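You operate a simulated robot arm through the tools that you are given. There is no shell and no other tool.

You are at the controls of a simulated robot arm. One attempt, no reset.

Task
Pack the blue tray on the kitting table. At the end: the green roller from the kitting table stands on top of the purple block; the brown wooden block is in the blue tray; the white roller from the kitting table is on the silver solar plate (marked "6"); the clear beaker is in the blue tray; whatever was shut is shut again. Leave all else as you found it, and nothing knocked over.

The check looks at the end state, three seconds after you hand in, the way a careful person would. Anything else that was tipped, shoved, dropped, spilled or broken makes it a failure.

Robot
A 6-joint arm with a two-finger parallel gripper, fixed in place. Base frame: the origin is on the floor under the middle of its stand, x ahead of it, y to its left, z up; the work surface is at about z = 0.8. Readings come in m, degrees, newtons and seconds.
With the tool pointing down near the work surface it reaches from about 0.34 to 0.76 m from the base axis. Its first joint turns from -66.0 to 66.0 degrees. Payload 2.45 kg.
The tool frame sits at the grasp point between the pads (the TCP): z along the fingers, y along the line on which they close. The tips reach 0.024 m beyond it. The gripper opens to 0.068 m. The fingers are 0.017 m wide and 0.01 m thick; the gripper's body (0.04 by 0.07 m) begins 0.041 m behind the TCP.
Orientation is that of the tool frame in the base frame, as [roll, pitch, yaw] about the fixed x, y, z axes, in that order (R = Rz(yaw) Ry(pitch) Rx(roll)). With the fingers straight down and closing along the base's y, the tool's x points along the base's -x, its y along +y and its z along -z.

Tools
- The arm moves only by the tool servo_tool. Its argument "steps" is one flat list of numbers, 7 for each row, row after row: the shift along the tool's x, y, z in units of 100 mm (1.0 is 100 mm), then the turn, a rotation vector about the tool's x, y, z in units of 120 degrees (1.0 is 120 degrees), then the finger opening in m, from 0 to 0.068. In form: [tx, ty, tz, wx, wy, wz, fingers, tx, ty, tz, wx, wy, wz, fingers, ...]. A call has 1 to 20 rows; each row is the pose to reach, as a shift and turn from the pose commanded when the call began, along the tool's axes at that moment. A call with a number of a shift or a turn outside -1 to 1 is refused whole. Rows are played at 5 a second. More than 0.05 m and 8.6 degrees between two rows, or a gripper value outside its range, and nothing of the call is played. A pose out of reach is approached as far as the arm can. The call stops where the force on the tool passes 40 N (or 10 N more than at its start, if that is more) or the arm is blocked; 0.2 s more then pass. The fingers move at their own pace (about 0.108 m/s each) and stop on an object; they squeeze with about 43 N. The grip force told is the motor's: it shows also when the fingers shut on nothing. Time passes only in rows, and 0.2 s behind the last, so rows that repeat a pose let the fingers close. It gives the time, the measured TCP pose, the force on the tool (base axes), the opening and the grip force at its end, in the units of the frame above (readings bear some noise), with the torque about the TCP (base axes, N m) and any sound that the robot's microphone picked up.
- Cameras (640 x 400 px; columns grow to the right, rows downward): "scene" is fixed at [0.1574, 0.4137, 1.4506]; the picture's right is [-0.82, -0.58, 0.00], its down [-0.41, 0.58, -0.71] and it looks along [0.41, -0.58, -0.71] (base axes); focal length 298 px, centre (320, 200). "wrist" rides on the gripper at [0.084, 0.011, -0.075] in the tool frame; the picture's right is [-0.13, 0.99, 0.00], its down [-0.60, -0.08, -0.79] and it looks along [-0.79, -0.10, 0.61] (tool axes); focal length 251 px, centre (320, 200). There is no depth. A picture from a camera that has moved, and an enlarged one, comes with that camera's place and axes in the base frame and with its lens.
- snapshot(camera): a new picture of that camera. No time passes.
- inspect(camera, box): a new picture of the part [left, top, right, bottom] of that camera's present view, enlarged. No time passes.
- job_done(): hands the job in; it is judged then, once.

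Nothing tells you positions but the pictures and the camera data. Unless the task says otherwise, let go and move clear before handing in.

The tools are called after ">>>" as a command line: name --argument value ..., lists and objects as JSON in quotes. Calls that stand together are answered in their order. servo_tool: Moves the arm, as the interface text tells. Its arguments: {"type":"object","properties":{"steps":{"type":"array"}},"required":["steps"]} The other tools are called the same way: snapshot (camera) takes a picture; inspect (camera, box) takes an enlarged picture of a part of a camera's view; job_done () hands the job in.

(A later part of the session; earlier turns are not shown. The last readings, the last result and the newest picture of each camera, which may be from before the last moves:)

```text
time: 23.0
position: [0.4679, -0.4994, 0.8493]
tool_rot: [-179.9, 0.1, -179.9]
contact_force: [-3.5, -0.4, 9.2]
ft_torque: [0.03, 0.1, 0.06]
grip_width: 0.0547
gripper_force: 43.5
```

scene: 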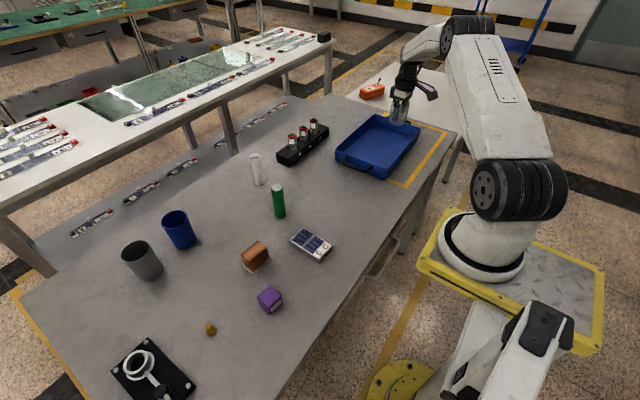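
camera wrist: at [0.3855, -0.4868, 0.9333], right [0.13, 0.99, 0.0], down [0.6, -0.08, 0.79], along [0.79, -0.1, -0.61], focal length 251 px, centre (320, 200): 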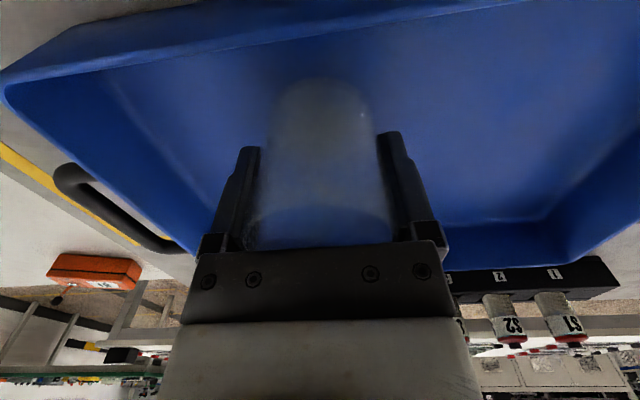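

Floor contact felt (9 N). Releasing gently.

>>> servo_tool --steps '[0, 0, -0.005, 0, 0, 0, 0.045, 0, 0, -0.005, 0, 0, 0, 0.056, 0, 0, -0.005, 0, 0, 0, 0.06, 0, 0, -0.005, 0, 0, 0, 0.065, 0, 0, -0.005, 0, 0, 0, 0.068, 0, 0, -0.005, 0, 0, 0, 0.068]'

>>> inspect --camera "wrist" --box '[220, 20, 440, 260]'

>>> inspect --camera "scene" --box '[350, 80, 450, 180]'

```text
time: 24.4
position: [0.4692, -0.4972, 0.8489]
tool_rot: [179.9, 0.0, 180.0]
contact_force: [0.5, 0.2, -0.7]
ft_torque: [0.01, -0.01, 0.05]
grip_width: 0.068
gripper_force: 0.1
```

```text
1.67 times, centred on (330, 140) of wrist
camera zoom: at [0.3853, -0.4856, 0.9227], right [0.13, 0.99, 0.0], down [0.6, -0.08, 0.79], along [0.79, -0.1, -0.61], focal length 419 px, centre (303, 300)
```

zoom: 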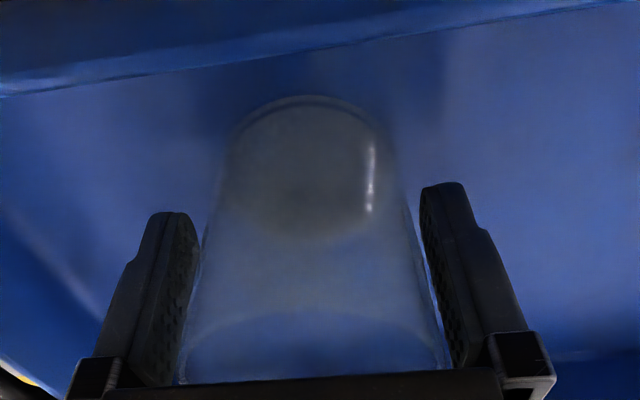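

```text
4.00 times, centred on (400, 130) of scene
camera zoom: at [0.1574, 0.4137, 1.4506], right [-0.82, -0.58, 0.0], down [-0.41, 0.58, -0.71], along [0.41, -0.58, -0.71], focal length 1192 px, centre (0, 480)
```

zoom: 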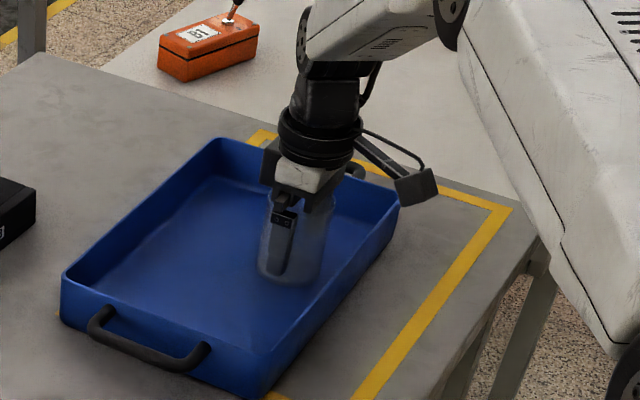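

Beaker is standing free in the tray. Retreating straight up.

>>> servo_tool --steps '[0, 0, -0.1, 0, 0, 0, 0.068, 0, 0, -0.3, 0, 0, 0, 0.068, 0, 0, -0.6, 0, 0, 0, 0.068, 0, 0, -1.0, 0, 0, 0, 0.068]'

>>> servo_tool --steps '[0, 0.2, -0.3, 0, 0, 0, 0.068, 0, 0.6, -0.5, 0, 0, 0, 0.068, 0, 1.0, -0.5, 0, 0, 0, 0.068]'

>>> snapshot --camera "scene"

>>> snapshot --camera "wrist"

```text
time: 25.4
position: [0.4672, -0.497, 0.9467]
tool_rot: [179.9, 0.0, 180.0]
contact_force: [0.0, 0.0, -0.2]
ft_torque: [-0.01, 0.04, 0.01]
grip_width: 0.068
gripper_force: 0.1
```

```text
time: 26.2
position: [0.4663, -0.3982, 1.0001]
tool_rot: [179.9, 0.0, 180.0]
contact_force: [-0.4, 0.5, 0.0]
ft_torque: [0.0, -0.03, 0.01]
grip_width: 0.0677
gripper_force: 0.0
```

```text
taken
```

scene: 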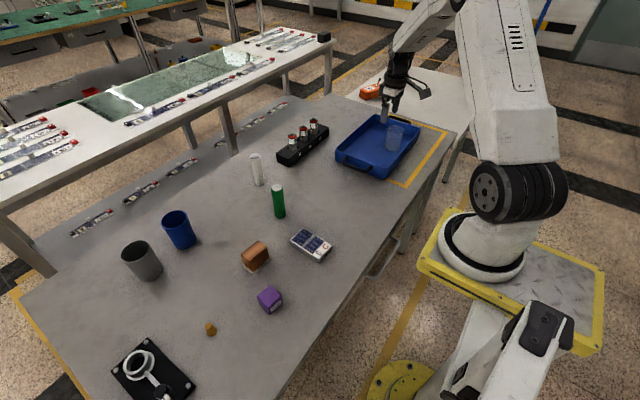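

```text
taken
camera wrist: at [0.3825, -0.3863, 1.0742], right [0.13, 0.99, 0.0], down [0.6, -0.08, 0.79], along [0.79, -0.1, -0.61], focal length 251 px, centre (320, 200)
```

wrist: 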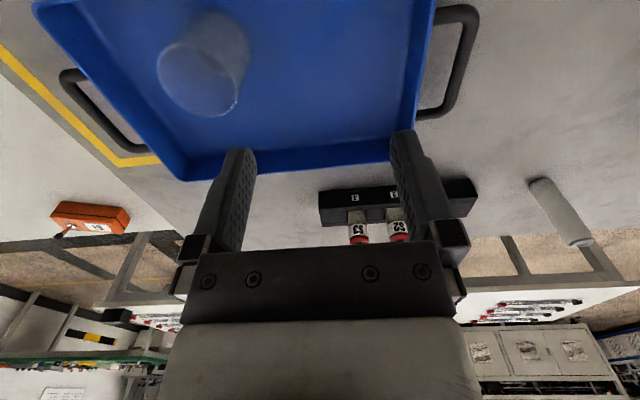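

Beaker sits upright in the tray. Next the white roller: travelling there at safe height.

>>> servo_tool --steps '[-0.15, 0.4, 0, 0, 0, 0, 0.068, -0.3, 0.8, 0, 0, 0, 0, 0.068, -0.4, 1.0, 0, 0, 0, 0, 0.068]'

>>> servo_tool --steps '[-0.15, 0.4, 0, 0, 0, 0, 0.068, -0.3, 0.8, 0, 0, 0, 0, 0.068, -0.4, 1.0, 0, 0, 0, 0, 0.068]'

>>> servo_tool --steps '[-0.15, 0.4, 0, 0, 0, 0, 0.068, -0.3, 0.8, 0, 0, 0, 0, 0.068, -0.4, 1.0, 0, 0, 0, 0, 0.068]'

>>> servo_tool --steps '[-0.1, 0.3, 0, 0, 0, 0, 0.068, -0.1, 0.3, 0, 0, 0, 0, 0.068]'

>>> snapshot --camera "wrist"

>>> snapshot --camera "scene"

```text
time: 27.0
position: [0.5075, -0.2976, 0.999]
tool_rot: [180.0, 0.2, 180.0]
contact_force: [-0.4, 0.2, 0.3]
ft_torque: [0.04, 0.03, 0.03]
grip_width: 0.0678
gripper_force: 0.1
```

```text
time: 27.8
position: [0.5489, -0.1979, 0.9983]
tool_rot: [-180.0, 0.0, -179.9]
contact_force: [0.2, 0.2, 0.0]
ft_torque: [0.02, 0.05, -0.02]
grip_width: 0.068
gripper_force: 0.1
```

```text
time: 28.6
position: [0.5881, -0.0984, 0.9962]
tool_rot: [180.0, -0.1, -179.9]
contact_force: [-0.6, 0.2, 0.2]
ft_torque: [0.0, 0.03, 0.01]
grip_width: 0.0678
gripper_force: 0.1
```

```text
time: 29.2
position: [0.5985, -0.0662, 0.997]
tool_rot: [-180.0, 0.0, 180.0]
contact_force: [-0.2, -0.7, 0.8]
ft_torque: [0.0, 0.0, -0.01]
grip_width: 0.0683
gripper_force: 0.2
```

```text
taken
camera wrist: at [0.515, -0.0541, 1.0713], right [0.13, 0.99, 0.0], down [0.6, -0.08, 0.79], along [0.79, -0.1, -0.61], focal length 251 px, centre (320, 200)
```

wrist: 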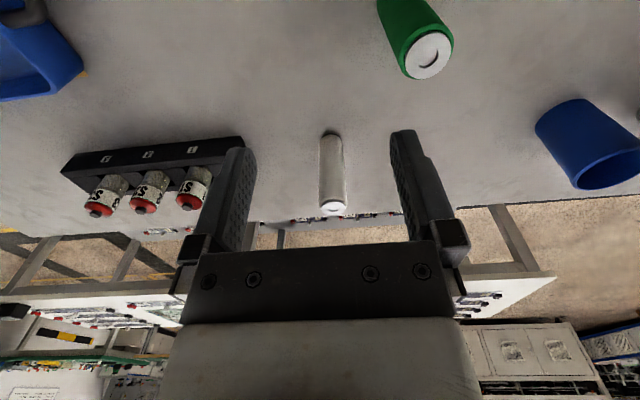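

```text
taken
```

scene: 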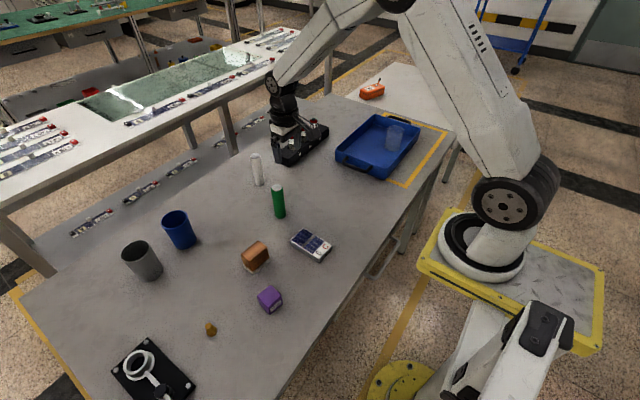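

White roller is straight ahead of the gripper. Zooming in for exact position.

>>> inspect --camera "wrist" --box '[260, 110, 400, 230]'

>>> inspect --camera "scene" --box '[235, 140, 299, 224]'

>>> inspect --camera "wrist" --box '[350, 0, 490, 120]'

```text
3.33 times, centred on (330, 170) of wrist
camera zoom: at [0.515, -0.0541, 1.0713], right [0.13, 0.99, 0.0], down [0.6, -0.08, 0.79], along [0.79, -0.1, -0.61], focal length 838 px, centre (287, 300)
```

zoom: 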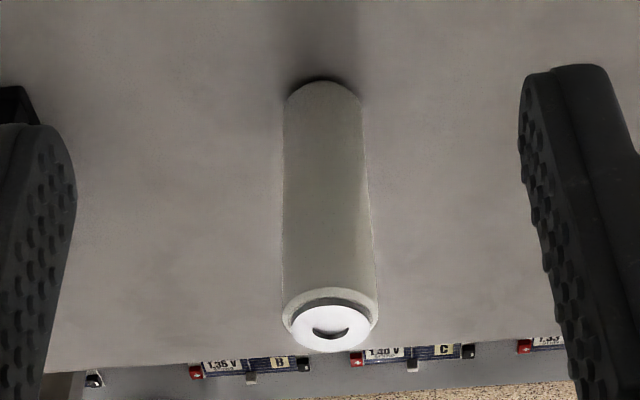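

```text
4.76 times, centred on (267, 182) of scene
camera zoom: at [0.1573, 0.4137, 1.4506], right [-0.82, -0.58, 0.0], down [-0.41, 0.58, -0.71], along [0.41, -0.58, -0.71], focal length 1419 px, centre (572, 286)
```

zoom: 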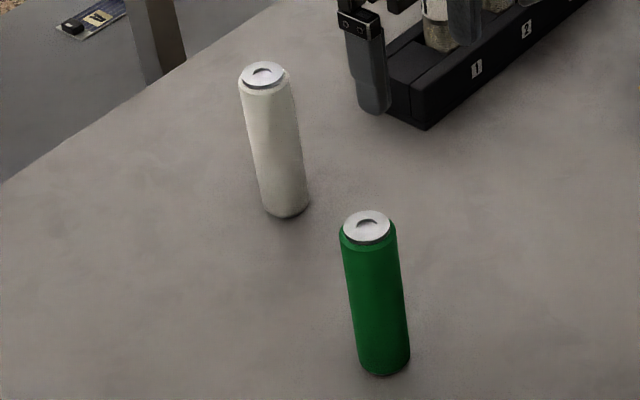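

```text
3.33 times, centred on (420, 60) of wrist
camera zoom: at [0.515, -0.0541, 1.0713], right [0.13, 0.99, 0.0], down [0.6, -0.08, 0.79], along [0.79, -0.1, -0.61], focal length 838 px, centre (-13, 667)
```

zoom: 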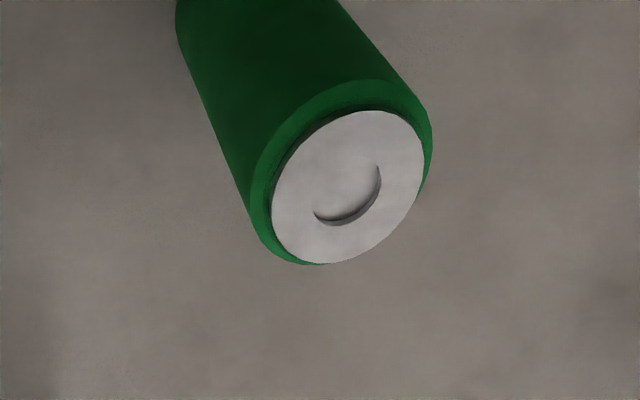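

White roller is at about (0.737, -0.068), 0.11 m tall, 30 mm wide. Moving above it.

>>> servo_tool --steps '[-0.35, -0.01, 0, 0, 0, 0, 0.068, -0.7, -0.02, 0, 0, 0, 0, 0.068, -1.0, -0.02, 0, 0, 0, 0, 0.068]'

>>> servo_tool --steps '[-0.2, 0, 0, 0, 0, 0, 0.068, -0.385, 0, 0, 0, 0, 0, 0.068, -0.385, 0, 0, 0, 0, 0, 0.068, -0.385, 0, 0, 0, 0, 0, 0.068]'

>>> snapshot --camera "wrist"

>>> inspect --camera "scene" --box '[210, 100, 338, 200]'

```text
time: 30.0
position: [0.6985, -0.0693, 0.9973]
tool_rot: [-180.0, 0.1, -180.0]
contact_force: [-0.2, -0.2, 0.1]
ft_torque: [0.0, -0.01, -0.01]
grip_width: 0.068
gripper_force: 0.0
```

```text
time: 31.0
position: [0.7362, -0.0692, 0.9972]
tool_rot: [-179.9, 0.1, 180.0]
contact_force: [-1.0, 0.3, -1.1]
ft_torque: [0.0, -0.05, 0.01]
grip_width: 0.0681
gripper_force: 0.1
```

```text
taken
camera wrist: at [0.652, -0.0571, 1.0723], right [0.13, 0.99, 0.0], down [0.6, -0.08, 0.79], along [0.79, -0.1, -0.61], focal length 251 px, centre (320, 200)
```

wrist: 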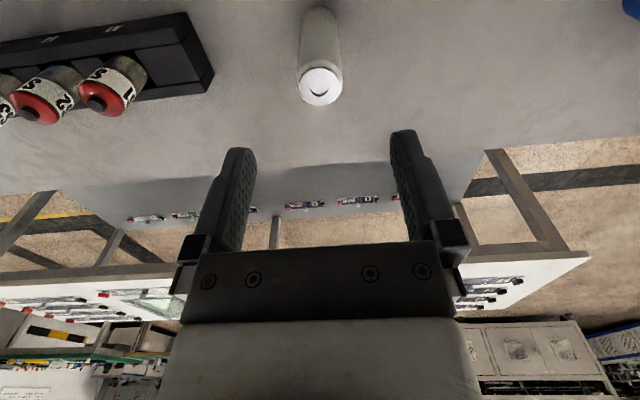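

```text
4.00 times, centred on (274, 150) of scene
camera zoom: at [0.1574, 0.4137, 1.4506], right [-0.82, -0.58, 0.0], down [-0.41, 0.58, -0.71], along [0.41, -0.58, -0.71], focal length 1192 px, centre (504, 400)
```

zoom: 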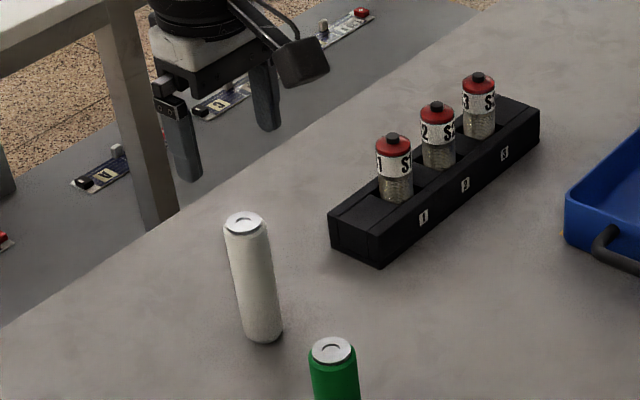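

Aligned over the white roller. Descending to grasp height.

>>> servo_tool --steps '[0, 0.015, 0.25, 0, 0, 0, 0.068, 0, 0.015, 0.5, 0, 0, 0, 0.068, 0, 0.015, 0.6, 0, 0, 0, 0.068, 0, 0.015, 0.6, 0, 0, 0, 0.068]'

>>> snapshot --camera "wrist"

>>> inspect --camera "scene" --box '[210, 100, 338, 200]'

```text
time: 32.0
position: [0.7362, -0.0673, 0.9369]
tool_rot: [-180.0, 0.0, 179.9]
contact_force: [-0.4, -0.7, -0.5]
ft_torque: [0.0, -0.01, 0.0]
grip_width: 0.0681
gripper_force: 0.0
```

```text
taken
camera wrist: at [0.653, -0.0563, 1.0117], right [0.13, 0.99, 0.0], down [0.6, -0.08, 0.79], along [0.79, -0.1, -0.61], focal length 251 px, centre (320, 200)
```

wrist: 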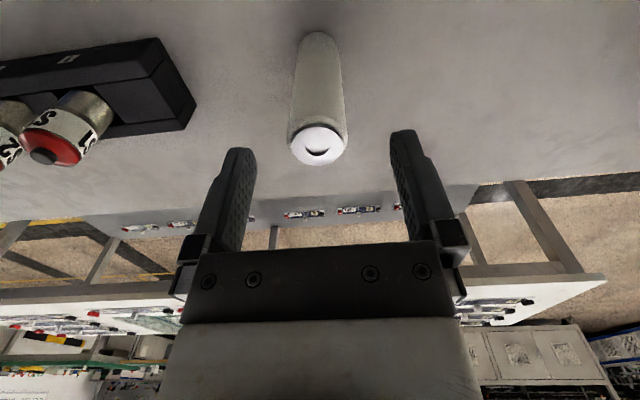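

```text
4.00 times, centred on (274, 150) of scene
camera zoom: at [0.1574, 0.4137, 1.4506], right [-0.82, -0.58, 0.0], down [-0.41, 0.58, -0.71], along [0.41, -0.58, -0.71], focal length 1192 px, centre (504, 400)
```

zoom: 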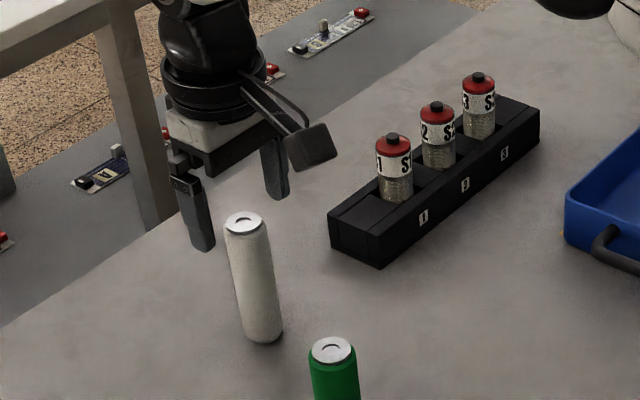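

>>> servo_tool --steps '[-0.01, 0, 0.2, 0, 0, 0, 0.068, -0.015, 0, 0.4, 0, 0, 0, 0.068, -0.015, 0, 0.56, 0, 0, 0, 0.068, -0.015, 0, 0.56, 0, 0, 0, 0.068]'

>>> snapshot --camera "wrist"

>>> inspect --camera "scene" --box '[210, 120, 338, 220]'

```text
time: 33.0
position: [0.7382, -0.0678, 0.8823]
tool_rot: [179.9, 0.1, -180.0]
contact_force: [0.4, -0.2, 0.4]
ft_torque: [0.01, 0.01, 0.0]
grip_width: 0.068
gripper_force: 0.1
```

```text
taken
camera wrist: at [0.6544, -0.056, 0.9571], right [0.13, 0.99, 0.0], down [0.6, -0.08, 0.79], along [0.79, -0.1, -0.61], focal length 251 px, centre (320, 200)
```

wrist: 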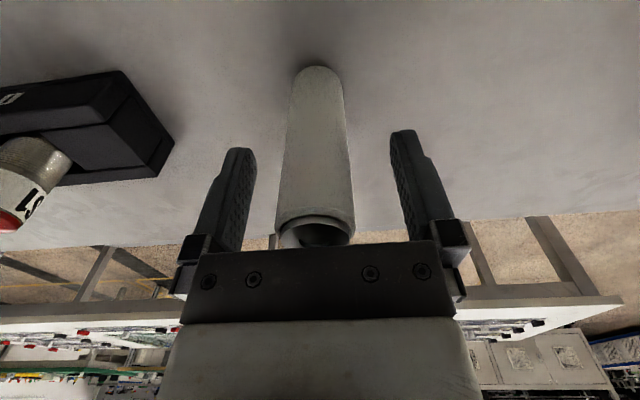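

```text
4.00 times, centred on (274, 170) of scene
camera zoom: at [0.1574, 0.4137, 1.4506], right [-0.82, -0.58, 0.0], down [-0.41, 0.58, -0.71], along [0.41, -0.58, -0.71], focal length 1192 px, centre (504, 320)
```

zoom: 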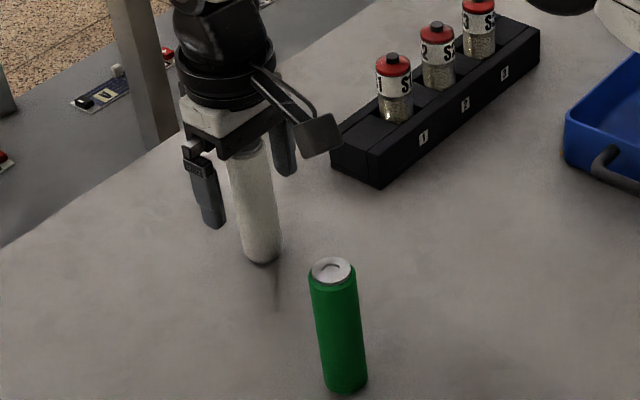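

Fingers straddle the white roller with clearance. Closing.

>>> servo_tool --steps '[0, 0, 0, 0, 0, 0, 0.05, 0, 0, 0, 0, 0, 0, 0.04, 0, 0, 0, 0, 0, 0, 0.032, 0, 0, 0, 0, 0, 0, 0.022, 0, 0, 0, 0, 0, 0, 0.022, 0, 0, 0, 0, 0, 0, 0.022]'

>>> servo_tool --steps '[0, 0, -0.05, 0, 0, 0, 0.022, 0, 0, -0.1, 0, 0, 0, 0.022, 0, 0, -0.2, 0, 0, 0, 0.022, 0, 0, -0.2, 0, 0, 0, 0.022]'

>>> snapshot --camera "wrist"

>>> inspect --camera "scene" --box '[210, 120, 338, 220]'

```text
time: 34.4
position: [0.738, -0.0669, 0.8812]
tool_rot: [-180.0, 0.0, 179.9]
contact_force: [0.6, -0.2, -0.2]
ft_torque: [-0.07, -0.04, -0.02]
grip_width: 0.0313
gripper_force: 43.2
```

```text
time: 35.4
position: [0.7386, -0.0676, 0.901]
tool_rot: [179.9, 0.0, 179.9]
contact_force: [0.0, 0.1, -3.4]
ft_torque: [0.01, -0.02, 0.01]
grip_width: 0.0315
gripper_force: 42.6
```

```text
taken
camera wrist: at [0.6543, -0.0563, 0.9763], right [0.13, 0.99, 0.0], down [0.6, -0.08, 0.79], along [0.79, -0.1, -0.61], focal length 251 px, centre (320, 200)
```

wrist: 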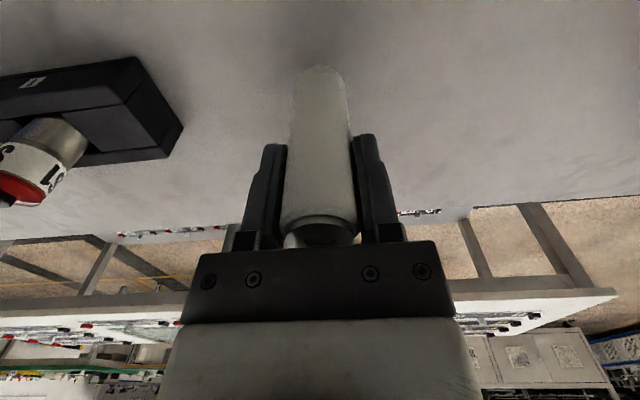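

```text
4.00 times, centred on (274, 170) of scene
camera zoom: at [0.1574, 0.4137, 1.4506], right [-0.82, -0.58, 0.0], down [-0.41, 0.58, -0.71], along [0.41, -0.58, -0.71], focal length 1192 px, centre (504, 320)
```

zoom: 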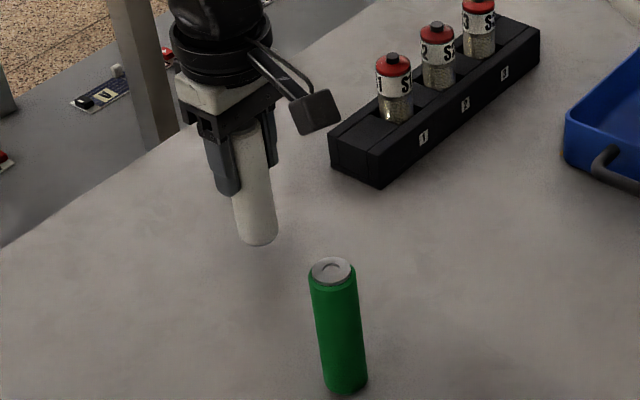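

White roller is held (31.4 mm, ~3.4 N). I'll raise it high enough to clear the green roller and bring it toward the solar plate.

>>> servo_tool --steps '[0, 0, -0.2, 0, 0, 0, 0.022, 0.05, 0, -0.5, 0, 0, 0, 0.022, 0.15, 0, -0.8, 0, 0, 0, 0.022, 0.3, 0, -1.0, 0, 0, 0, 0.022]'

>>> servo_tool --steps '[0.2, 0.05, -0.25, 0, 0, 0, 0.022, 0.5, 0.15, -0.5, 0, 0, 0, 0.022, 0.8, 0.25, -0.5, 0, 0, 0, 0.022, 1.0, 0.35, -0.5, 0, 0, 0, 0.022]'

>>> servo_tool --steps '[0.3, 0.1, 0, 0, 0, 0, 0.022, 0.6, 0.25, 0, 0, 0, 0, 0.022, 0.9, 0.35, 0, 0, 0, 0, 0.022, 1.0, 0.45, 0, 0, 0, 0, 0.022, 1.0, 0.45, 0, 0, 0, 0, 0.022]'

>>> snapshot --camera "wrist"

>>> snapshot --camera "scene"

```text
time: 36.4
position: [0.7067, -0.0686, 1.0014]
tool_rot: [180.0, 0.0, -180.0]
contact_force: [0.4, 0.2, -1.9]
ft_torque: [0.03, -0.02, -0.01]
grip_width: 0.0312
gripper_force: 43.2
```

```text
time: 37.4
position: [0.608, -0.0345, 1.0537]
tool_rot: [179.9, -0.1, 180.0]
contact_force: [-0.5, -0.2, -1.3]
ft_torque: [-0.01, 0.0, 0.0]
grip_width: 0.0313
gripper_force: 43.2
```

```text
time: 38.6
position: [0.5077, 0.0128, 1.0539]
tool_rot: [180.0, 0.0, 180.0]
contact_force: [0.2, -0.3, -1.5]
ft_torque: [0.01, 0.01, -0.01]
grip_width: 0.0313
gripper_force: 42.8
```

```text
taken
camera wrist: at [0.4239, 0.0247, 1.1278], right [0.13, 0.99, 0.0], down [0.6, -0.08, 0.79], along [0.79, -0.1, -0.61], focal length 251 px, centre (320, 200)
```

wrist: 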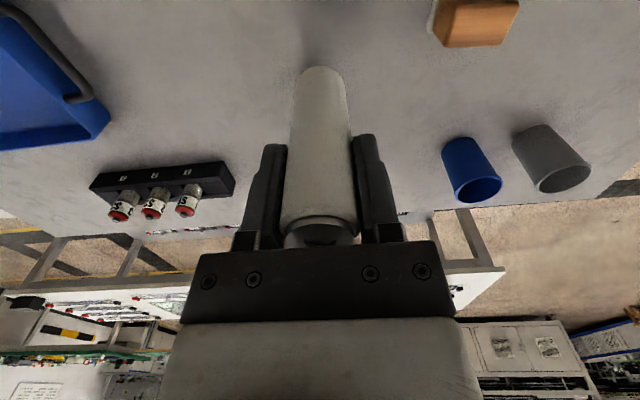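

```text
taken
```

scene: 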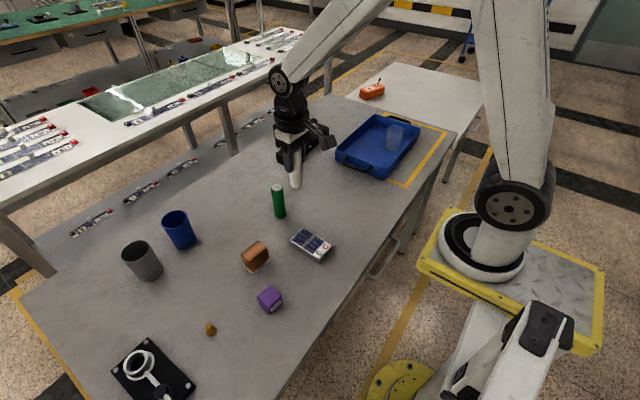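

White roller now past the green one. Inspecting the solar plate's top surface closely.

>>> inspect --camera "scene" --box '[286, 224, 338, 266]'

```text
9.52 times, centred on (312, 245) of scene
camera zoom: at [0.1574, 0.4137, 1.4506], right [-0.82, -0.58, 0.0], down [-0.41, 0.58, -0.71], along [0.41, -0.58, -0.71], focal length 2839 px, centre (396, -229)
```

zoom: 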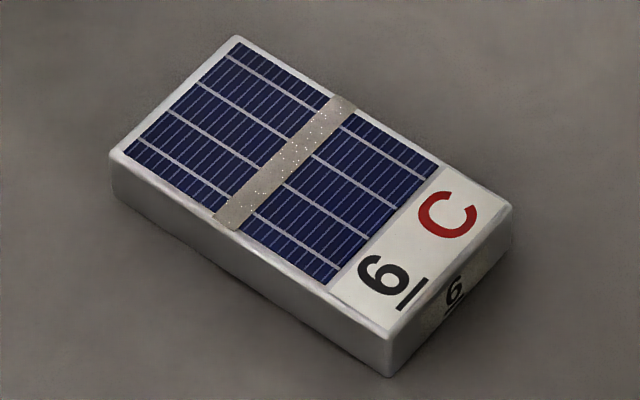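

The plate's top spans x 0.402–0.500, y 0.013–0.066 at z≈0.816, with a thin strip at x≈0.461. I'll stand the roller on the flat near half around (0.431, 0.040). Moving above it.

>>> servo_tool --steps '[0.3, 0.1, 0.1, 0, 0, 0, 0.022, 0.6, 0.2, 0.3, 0, 0, 0, 0.022, 0.767, 0.27, 0.5, 0, 0, 0, 0.022, 0.767, 0.27, 0.64, 0, 0, 0, 0.022, 0.767, 0.27, 0.64, 0, 0, 0, 0.022]'

>>> snapshot --camera "wrist"

>>> inspect --camera "scene" --box '[266, 170, 362, 270]'

```text
time: 39.8
position: [0.4323, 0.0385, 0.9871]
tool_rot: [180.0, 0.1, -180.0]
contact_force: [0.0, 0.4, -1.2]
ft_torque: [0.0, -0.01, 0.04]
grip_width: 0.0311
gripper_force: 42.5
```

```text
taken
camera wrist: at [0.3485, 0.0505, 1.0624], right [0.13, 0.99, 0.0], down [0.6, -0.08, 0.79], along [0.79, -0.1, -0.61], focal length 251 px, centre (320, 200)
```

wrist: 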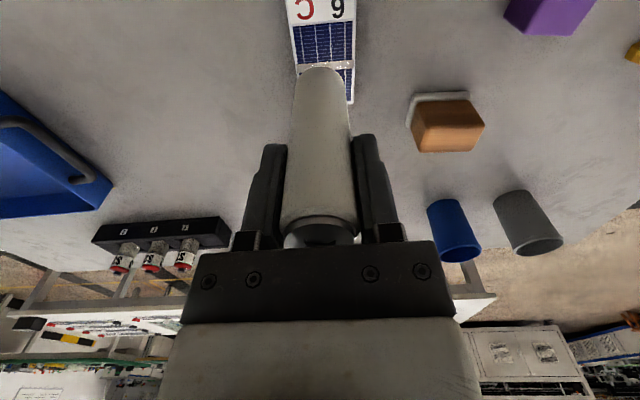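

```text
4.00 times, centred on (314, 220) of scene
camera zoom: at [0.1574, 0.4137, 1.4506], right [-0.82, -0.58, 0.0], down [-0.41, 0.58, -0.71], along [0.41, -0.58, -0.71], focal length 1192 px, centre (344, 120)
```

zoom: 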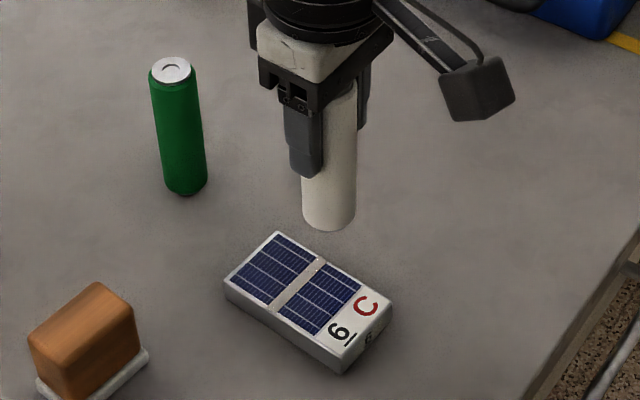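

Roller is aligned above the near half of the plate. Lowering toward it.

>>> servo_tool --steps '[0.005, 0.015, 0.2, 0, 0, 0, 0.022, 0.01, 0.015, 0.4, 0, 0, 0, 0.022, 0.01, 0.015, 0.6, 0, 0, 0, 0.022, 0.01, 0.015, 0.75, 0, 0, 0, 0.022, 0.01, 0.015, 0.82, 0, 0, 0, 0.022, 0.01, 0.015, 0.82, 0, 0, 0, 0.022]'

>>> inspect --camera "scene" --box '[266, 180, 362, 270]'

>>> snapshot --camera "wrist"

```text
time: 41.2
position: [0.4316, 0.0389, 0.9067]
tool_rot: [-179.9, 0.1, -180.0]
contact_force: [0.2, 0.9, -1.8]
ft_torque: [-0.03, 0.01, 0.04]
grip_width: 0.0312
gripper_force: 42.9
```

```text
4.44 times, centred on (314, 225) of scene
camera zoom: at [0.1574, 0.4137, 1.4506], right [-0.82, -0.58, 0.0], down [-0.41, 0.58, -0.71], along [0.41, -0.58, -0.71], focal length 1325 px, centre (347, 89)
```

zoom: 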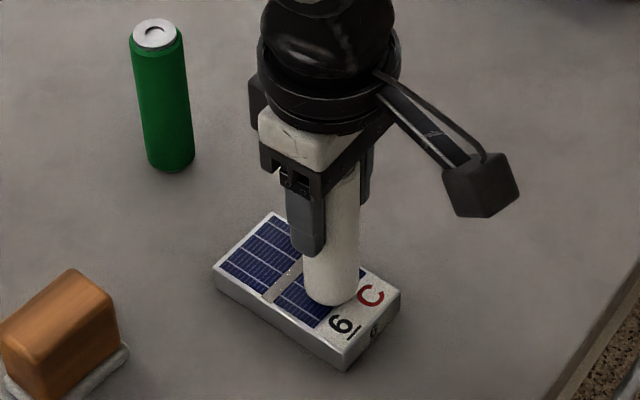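

```text
taken
camera wrist: at [0.3479, 0.0512, 0.9809], right [0.13, 0.99, 0.0], down [0.6, -0.08, 0.79], along [0.79, -0.1, -0.61], focal length 251 px, centre (320, 200)
```

wrist: 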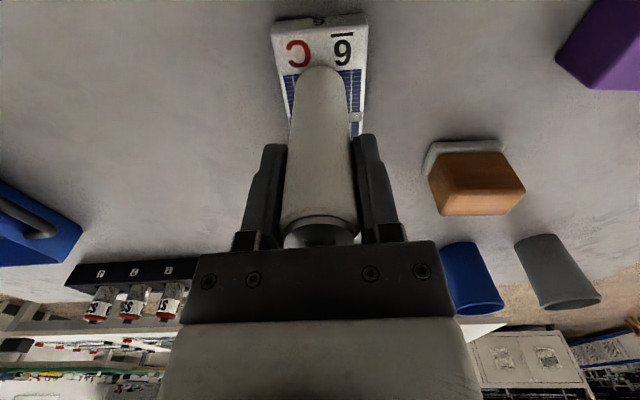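

Nearly on; nudging 2 mm in +y to centre it and lowering in small steps until contact.

>>> servo_tool --steps '[0, 0.02, 0.02, 0, 0, 0, 0.022, 0, 0.02, 0.05, 0, 0, 0, 0.022, 0, 0.02, 0.06, 0, 0, 0, 0.022]'

>>> servo_tool --steps '[0, 0, 0.01, 0, 0, 0, 0.022, 0, 0, 0.015, 0, 0, 0, 0.022]'

>>> servo_tool --steps '[0, 0, 0.01, 0, 0, 0, 0.022, 0, 0, 0.012, 0, 0, 0, 0.022]'

```text
time: 42.0
position: [0.4318, 0.0408, 0.9023]
tool_rot: [-179.9, 0.0, 179.9]
contact_force: [-3.5, -1.6, 9.6]
ft_torque: [-0.09, 0.2, -0.02]
grip_width: 0.0313
gripper_force: 42.8
stopped in row 3: the force on the tool passed its limit at 44 N (the readings are from after the stop); the commanded pose is now the measured one
```

```text
time: 42.5
position: [0.4321, 0.0412, 0.9029]
tool_rot: [-179.9, 0.0, -180.0]
contact_force: [-3.5, -2.5, 10.5]
ft_torque: [-0.11, 0.2, 0.01]
grip_width: 0.0312
gripper_force: 43.1
stopped in row 2: the force on the tool passed its limit at 43 N (the readings are from after the stop); the commanded pose is now the measured one
```

```text
time: 43.1
position: [0.4317, 0.0423, 0.9025]
tool_rot: [-179.9, 0.1, 180.0]
contact_force: [-8.8, -2.0, 37.8]
ft_torque: [-0.34, 0.55, -0.03]
grip_width: 0.0313
gripper_force: 43.0
```

Contact with the plate (top about 0.821). Backing off the pressure before releasing.

>>> servo_tool --steps '[0, 0, -0.008, 0, 0, 0, 0.022, 0, 0, -0.01, 0, 0, 0, 0.022]'

>>> inspect --camera "scene" --box '[266, 180, 362, 270]'

>>> snapshot --camera "wrist"

```text
time: 43.7
position: [0.4312, 0.0416, 0.901]
tool_rot: [-179.9, 0.1, 180.0]
contact_force: [-3.6, 4.4, 18.0]
ft_torque: [0.46, 0.13, 0.05]
grip_width: 0.0312
gripper_force: 42.9
```

```text
4.44 times, centred on (314, 225) of scene
camera zoom: at [0.157, 0.4137, 1.4507], right [-0.82, -0.58, 0.0], down [-0.41, 0.58, -0.71], along [0.41, -0.58, -0.71], focal length 1325 px, centre (347, 89)
```

zoom: 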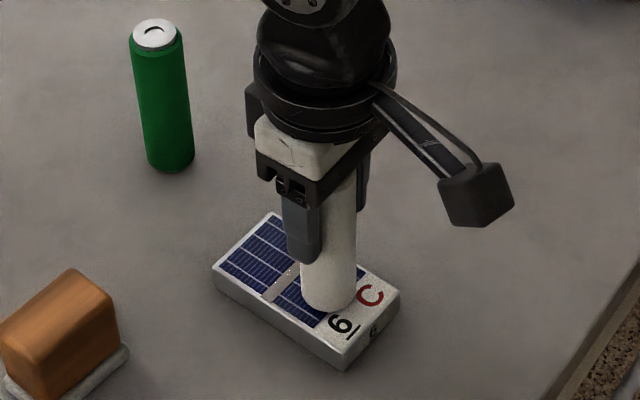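

```text
taken
camera wrist: at [0.3484, 0.0536, 0.9763], right [0.13, 0.99, 0.0], down [0.6, -0.08, 0.79], along [0.79, -0.1, -0.61], focal length 251 px, centre (320, 200)
```

wrist: 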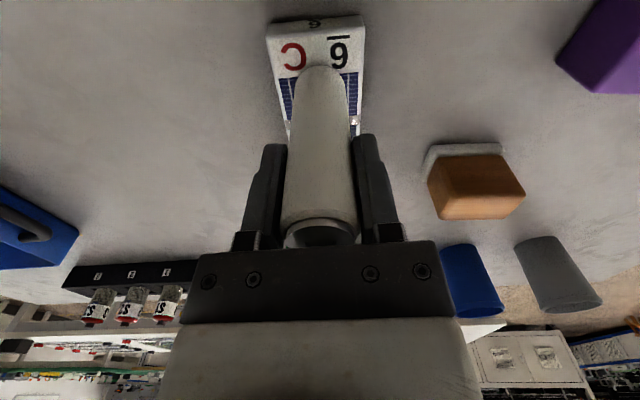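

>>> servo_tool --steps '[0, 0, -0.005, 0, 0, 0, 0.022, 0, 0, -0.006, 0, 0, 0, 0.022]'

```text
time: 44.3
position: [0.4311, 0.0412, 0.9015]
tool_rot: [-180.0, 0.0, -180.0]
contact_force: [0.7, 0.7, -2.3]
ft_torque: [0.02, 0.03, 0.03]
grip_width: 0.0313
gripper_force: 43.1
```

Pressure is off; the roller is within a fraction of a millimetre of the plate. Opening gently.

>>> servo_tool --steps '[0, 0, 0.003, 0, 0, 0, 0.022, 0, 0, 0.003, 0, 0, 0, 0.033, 0, 0, 0.003, 0, 0, 0, 0.036, 0, 0, 0.003, 0, 0, 0, 0.042, 0, 0, 0.003, 0, 0, 0, 0.05, 0, 0, 0.003, 0, 0, 0, 0.06, 0, 0, 0.003, 0, 0, 0, 0.06]'

>>> inspect --camera "scene" --box '[266, 180, 362, 270]'

>>> snapshot --camera "wrist"

```text
time: 45.9
position: [0.4318, 0.0403, 0.9019]
tool_rot: [-180.0, -0.1, -180.0]
contact_force: [0.1, 0.0, -0.7]
ft_torque: [0.02, -0.02, -0.04]
grip_width: 0.0601
gripper_force: 0.1
```

```text
4.44 times, centred on (314, 225) of scene
camera zoom: at [0.1574, 0.4137, 1.4506], right [-0.82, -0.58, 0.0], down [-0.41, 0.58, -0.71], along [0.41, -0.58, -0.71], focal length 1325 px, centre (347, 89)
```

zoom: 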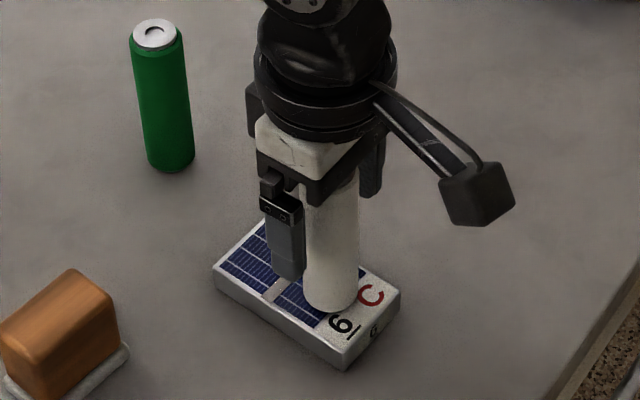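

```text
taken
camera wrist: at [0.3483, 0.0535, 0.9768], right [0.13, 0.99, 0.0], down [0.6, -0.08, 0.79], along [0.79, -0.1, -0.61], focal length 251 px, centre (320, 200)
```

wrist: 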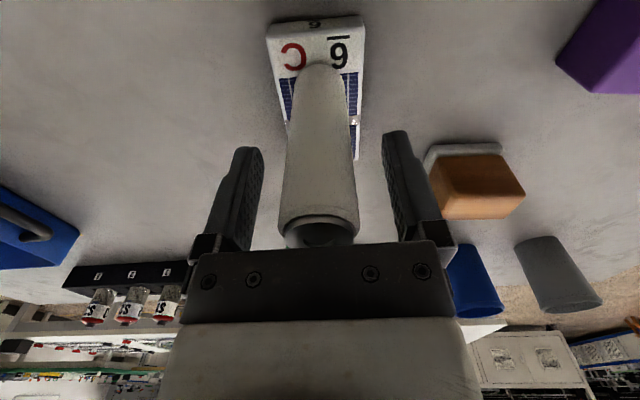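

White roller stands on the plate. Retreating straight up.

>>> servo_tool --steps '[0, 0, -0.1, 0, 0, 0, 0.06, 0, 0, -0.3, 0, 0, 0, 0.06, 0, 0, -0.6, 0, 0, 0, 0.065, 0, 0, -1.0, 0, 0, 0, 0.068, 0, 0, -1.0, 0, 0, 0, 0.068]'

>>> snapshot --camera "scene"

>>> snapshot --camera "wrist"

>>> inspect --camera "scene" --box '[266, 180, 362, 270]'

```text
time: 47.1
position: [0.4315, 0.0404, 1.0015]
tool_rot: [-179.9, 0.1, 180.0]
contact_force: [1.0, -0.3, 0.1]
ft_torque: [0.0, 0.01, -0.01]
grip_width: 0.0678
gripper_force: 0.1
```

```text
taken
```

scene: 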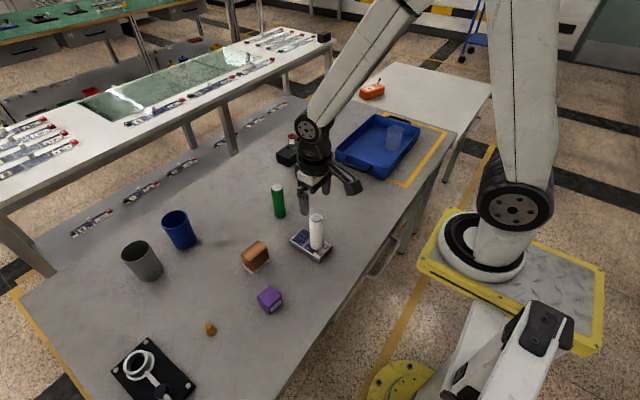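

```text
taken
camera wrist: at [0.3475, 0.0536, 1.0768], right [0.13, 0.99, 0.0], down [0.6, -0.08, 0.79], along [0.79, -0.1, -0.61], focal length 251 px, centre (320, 200)
```

wrist: 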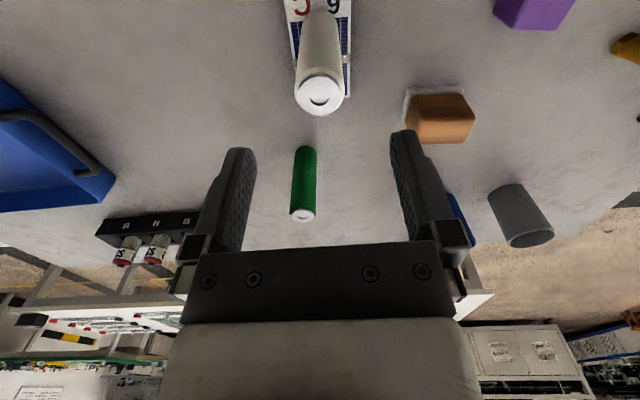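

```text
4.44 times, centred on (314, 225) of scene
camera zoom: at [0.1573, 0.4137, 1.4506], right [-0.82, -0.58, 0.0], down [-0.41, 0.58, -0.71], along [0.41, -0.58, -0.71], focal length 1325 px, centre (347, 89)
```

zoom: 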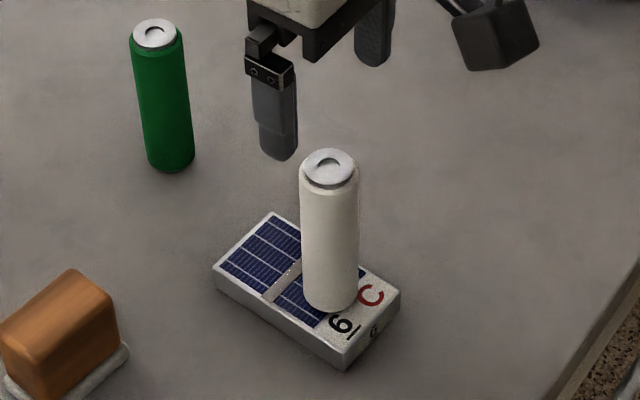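

White roller stands well on the plate, everything else unchanged. Next: the brown block at about (0.534, 0.159), long side along y; I'll go above it and rotate the gripper 90° to grip its short sides.

>>> servo_tool --steps '[-0.25, 0.3, 0, 0, 0, 0, 0.068, -0.5, 0.6, 0, 0, 0, 0, 0.068, -0.75, 0.9, 0, 0, 0, 0, 0.068, -0.9, 1.0, 0, 0, 0, 0, 0.068]'

>>> servo_tool --steps '[-0.06, 0.1, 0, 0, 0, 0, 0.068, -0.125, 0.186, 0, 0, 0, 0.06, 0.068, -0.125, 0.186, 0, 0, 0, 0.13, 0.068, -0.125, 0.186, 0, 0, 0, 0.2, 0.068, -0.125, 0.186, 0, 0, 0, 0.27, 0.068, -0.125, 0.186, 0, 0, 0, 0.34, 0.068, -0.125, 0.186, 0, 0, 0, 0.41, 0.068, -0.125, 0.186, 0, 0, 0, 0.48, 0.068, -0.125, 0.186, 0, 0, 0, 0.55, 0.068, -0.125, 0.186, 0, 0, 0, 0.62, 0.068, -0.125, 0.186, 0, 0, 0, 0.69, 0.068, -0.125, 0.186, 0, 0, 0, 0.75, 0.068, -0.125, 0.186, 0, 0, 0, 0.75, 0.068]'

>>> snapshot --camera "wrist"

>>> snapshot --camera "scene"

```text
time: 48.1
position: [0.5216, 0.1412, 1.0032]
tool_rot: [-180.0, 0.0, -179.9]
contact_force: [0.2, 0.3, -0.1]
ft_torque: [0.0, 0.01, 0.0]
grip_width: 0.0681
gripper_force: 0.0
```

```text
time: 50.9
position: [0.5341, 0.16, 1.002]
tool_rot: [180.0, 0.0, 89.8]
contact_force: [0.2, -0.6, -0.1]
ft_torque: [0.03, 0.01, -0.03]
grip_width: 0.0679
gripper_force: 0.1
```

```text
taken
camera wrist: at [0.5457, 0.2451, 1.0769], right [0.99, -0.13, 0.0], down [-0.08, -0.6, 0.79], along [-0.1, -0.79, -0.61], focal length 251 px, centre (320, 200)
```

wrist: 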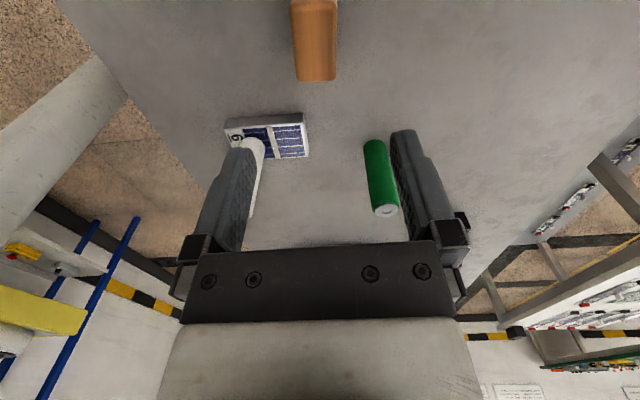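

```text
taken
```

scene: 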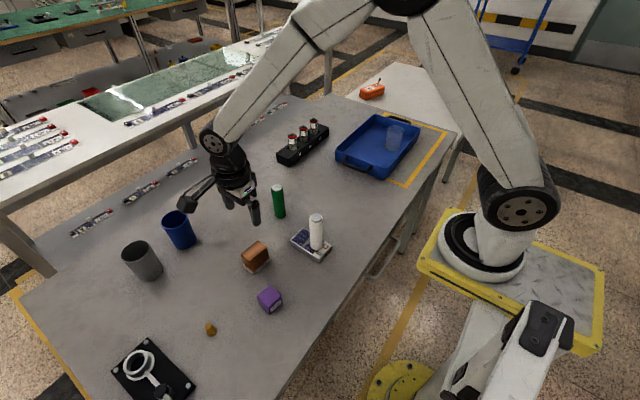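

>>> inspect --camera "wrist" --box '[240, 0, 400, 100]'

>>> inspect --camera "scene" --box '[225, 225, 289, 275]'

```text
4.00 times, centred on (320, 50) of wrist
camera zoom: at [0.5457, 0.2451, 1.0769], right [0.99, -0.13, 0.0], down [-0.08, -0.6, 0.79], along [-0.1, -0.79, -0.61], focal length 1006 px, centre (320, 800)
```

zoom: 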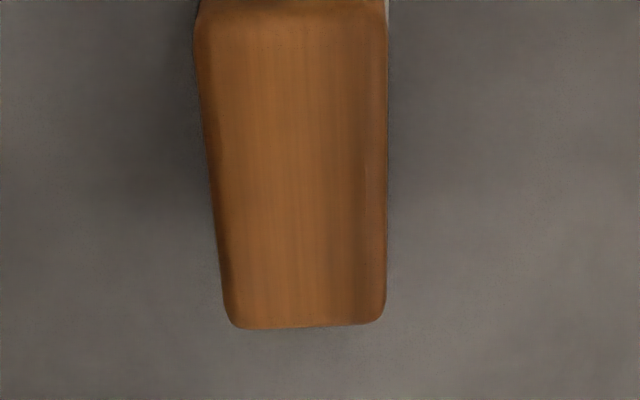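

```text
8.00 times, centred on (257, 250) of scene
camera zoom: at [0.1574, 0.4137, 1.4506], right [-0.82, -0.58, 0.0], down [-0.41, 0.58, -0.71], along [0.41, -0.58, -0.71], focal length 2385 px, centre (824, -200)
```

zoom: 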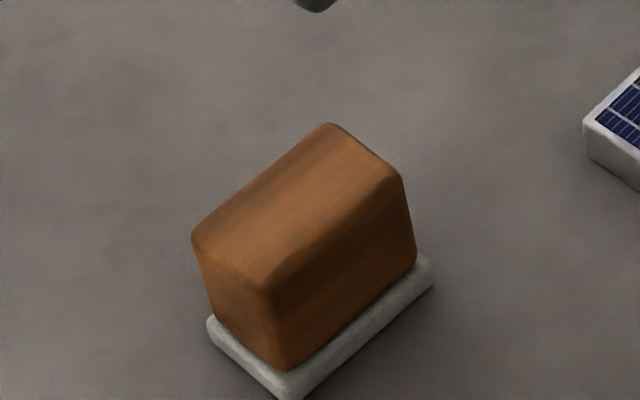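

Block top is about 36×58 mm, rotated ~4.5°. I'll align the gripper with it and descend in two stages.

>>> servo_tool --steps '[-0.02, -0.015, 0.3, 0, 0, 0.0375, 0.068, -0.02, -0.015, 0.6, 0, 0, 0.0375, 0.068, -0.02, -0.015, 0.9, 0, 0, 0.0375, 0.068, -0.02, -0.015, 1.0, 0, 0, 0.0375, 0.068, -0.02, -0.015, 1.0, 0, 0, 0.0375, 0.068]'

>>> snapshot --camera "wrist"

>>> inspect --camera "scene" --box '[200, 175, 328, 275]'

```text
time: 52.1
position: [0.5338, 0.1586, 0.9015]
tool_rot: [-179.9, 0.1, 85.5]
contact_force: [0.0, 0.0, -0.7]
ft_torque: [0.01, 0.0, 0.01]
grip_width: 0.0683
gripper_force: 0.0
```

```text
taken
camera wrist: at [0.5516, 0.2419, 0.9772], right [0.98, -0.21, 0.0], down [-0.13, -0.6, 0.79], along [-0.16, -0.78, -0.61], focal length 251 px, centre (320, 200)
```

wrist: 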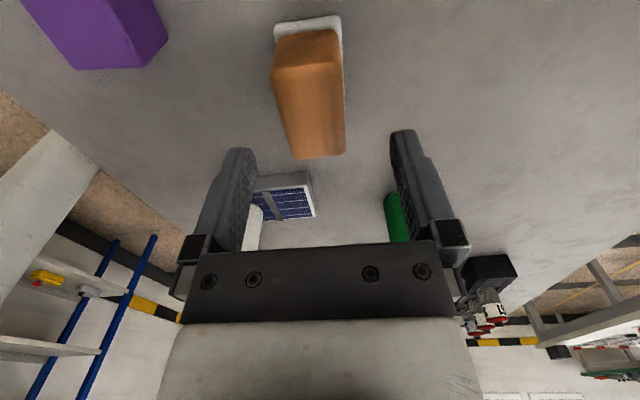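

```text
4.00 times, centred on (264, 225) of scene
camera zoom: at [0.1574, 0.4137, 1.4506], right [-0.82, -0.58, 0.0], down [-0.41, 0.58, -0.71], along [0.41, -0.58, -0.71], focal length 1192 px, centre (544, 100)
```

zoom: 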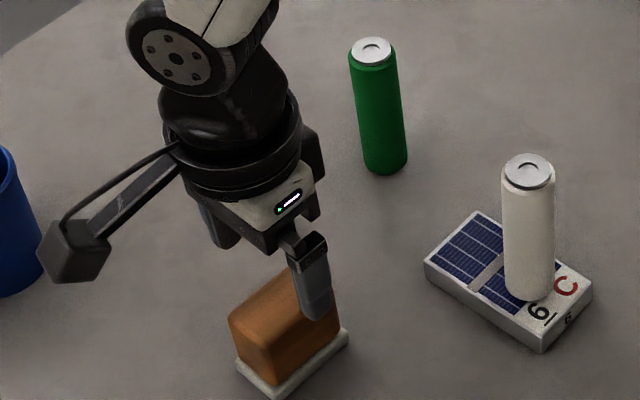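

>>> servo_tool --steps '[0, 0, 0.2, 0, 0, 0, 0.068, 0, 0, 0.4, 0, 0, 0, 0.068, 0, 0, 0.53, 0, 0, 0, 0.068, 0, 0, 0.53, 0, 0, 0, 0.068]'

>>> snapshot --camera "wrist"

>>> inspect --camera "scene" --box '[216, 200, 296, 280]'

```text
time: 53.1
position: [0.5327, 0.157, 0.8489]
tool_rot: [179.9, 0.0, 85.4]
contact_force: [0.8, 0.5, -0.9]
ft_torque: [-0.02, 0.01, 0.01]
grip_width: 0.0678
gripper_force: 0.0
```

```text
taken
camera wrist: at [0.5501, 0.2425, 0.924], right [0.98, -0.21, 0.0], down [-0.13, -0.6, 0.79], along [-0.16, -0.78, -0.61], focal length 251 px, centre (320, 200)
```

wrist: 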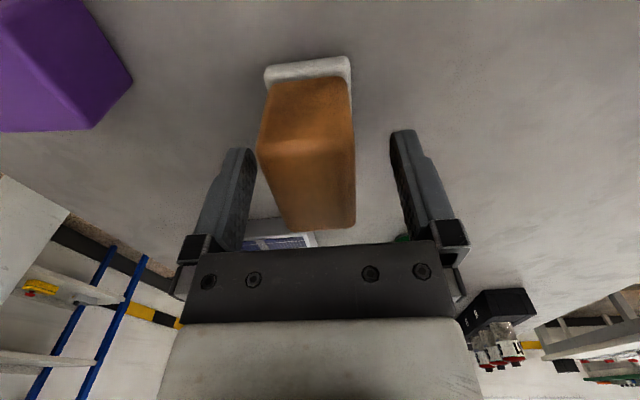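

```text
5.00 times, centred on (256, 240) of scene
camera zoom: at [0.1574, 0.4137, 1.4506], right [-0.82, -0.58, 0.0], down [-0.41, 0.58, -0.71], along [0.41, -0.58, -0.71], focal length 1490 px, centre (640, 0)
```

zoom: 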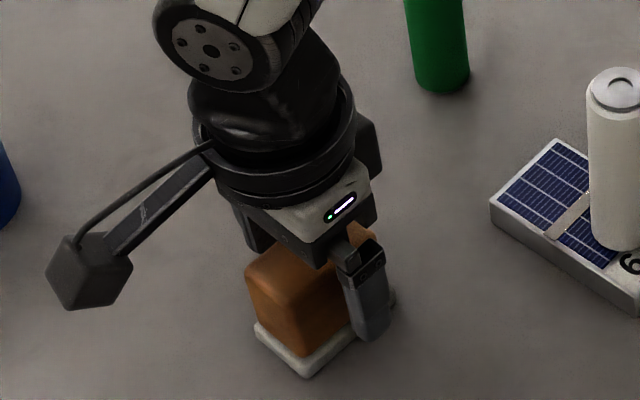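

Block is straddled with ~15 mm each side; shifting 2 mm toward -x to centre, then closing.

>>> servo_tool --steps '[0, -0.02, 0, 0, 0, 0, 0.068, 0, -0.02, 0, 0, 0, 0, 0.06, 0, -0.02, 0, 0, 0, 0, 0.05, 0, -0.02, 0, 0, 0, 0, 0.042, 0, -0.02, 0, 0, 0, 0, 0.034, 0, -0.02, 0, 0, 0, 0, 0.025, 0, -0.02, 0, 0, 0, 0, 0.025, 0, -0.02, 0, 0, 0, 0, 0.025]'

>>> snapshot --camera "wrist"

>>> inspect --camera "scene" --box '[216, 200, 296, 280]'

```text
time: 54.9
position: [0.5312, 0.1582, 0.85]
tool_rot: [179.9, 0.0, 85.5]
contact_force: [-1.3, 0.2, 0.7]
ft_torque: [-0.04, 0.04, -0.02]
grip_width: 0.0352
gripper_force: 42.9
```

```text
taken
camera wrist: at [0.5487, 0.2432, 0.9241], right [0.98, -0.21, 0.0], down [-0.13, -0.6, 0.79], along [-0.16, -0.78, -0.61], focal length 251 px, centre (320, 200)
```

wrist: 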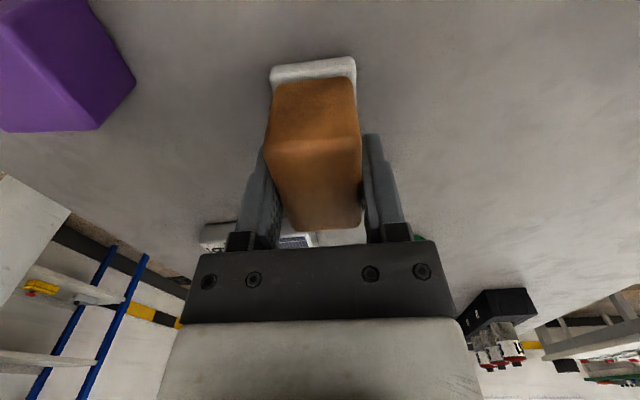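

```text
5.00 times, centred on (256, 240) of scene
camera zoom: at [0.1573, 0.4137, 1.4506], right [-0.82, -0.58, 0.0], down [-0.41, 0.58, -0.71], along [0.41, -0.58, -0.71], focal length 1490 px, centre (640, 0)
```

zoom: 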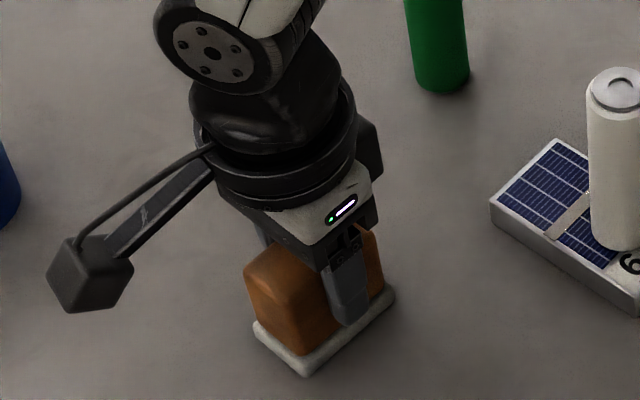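

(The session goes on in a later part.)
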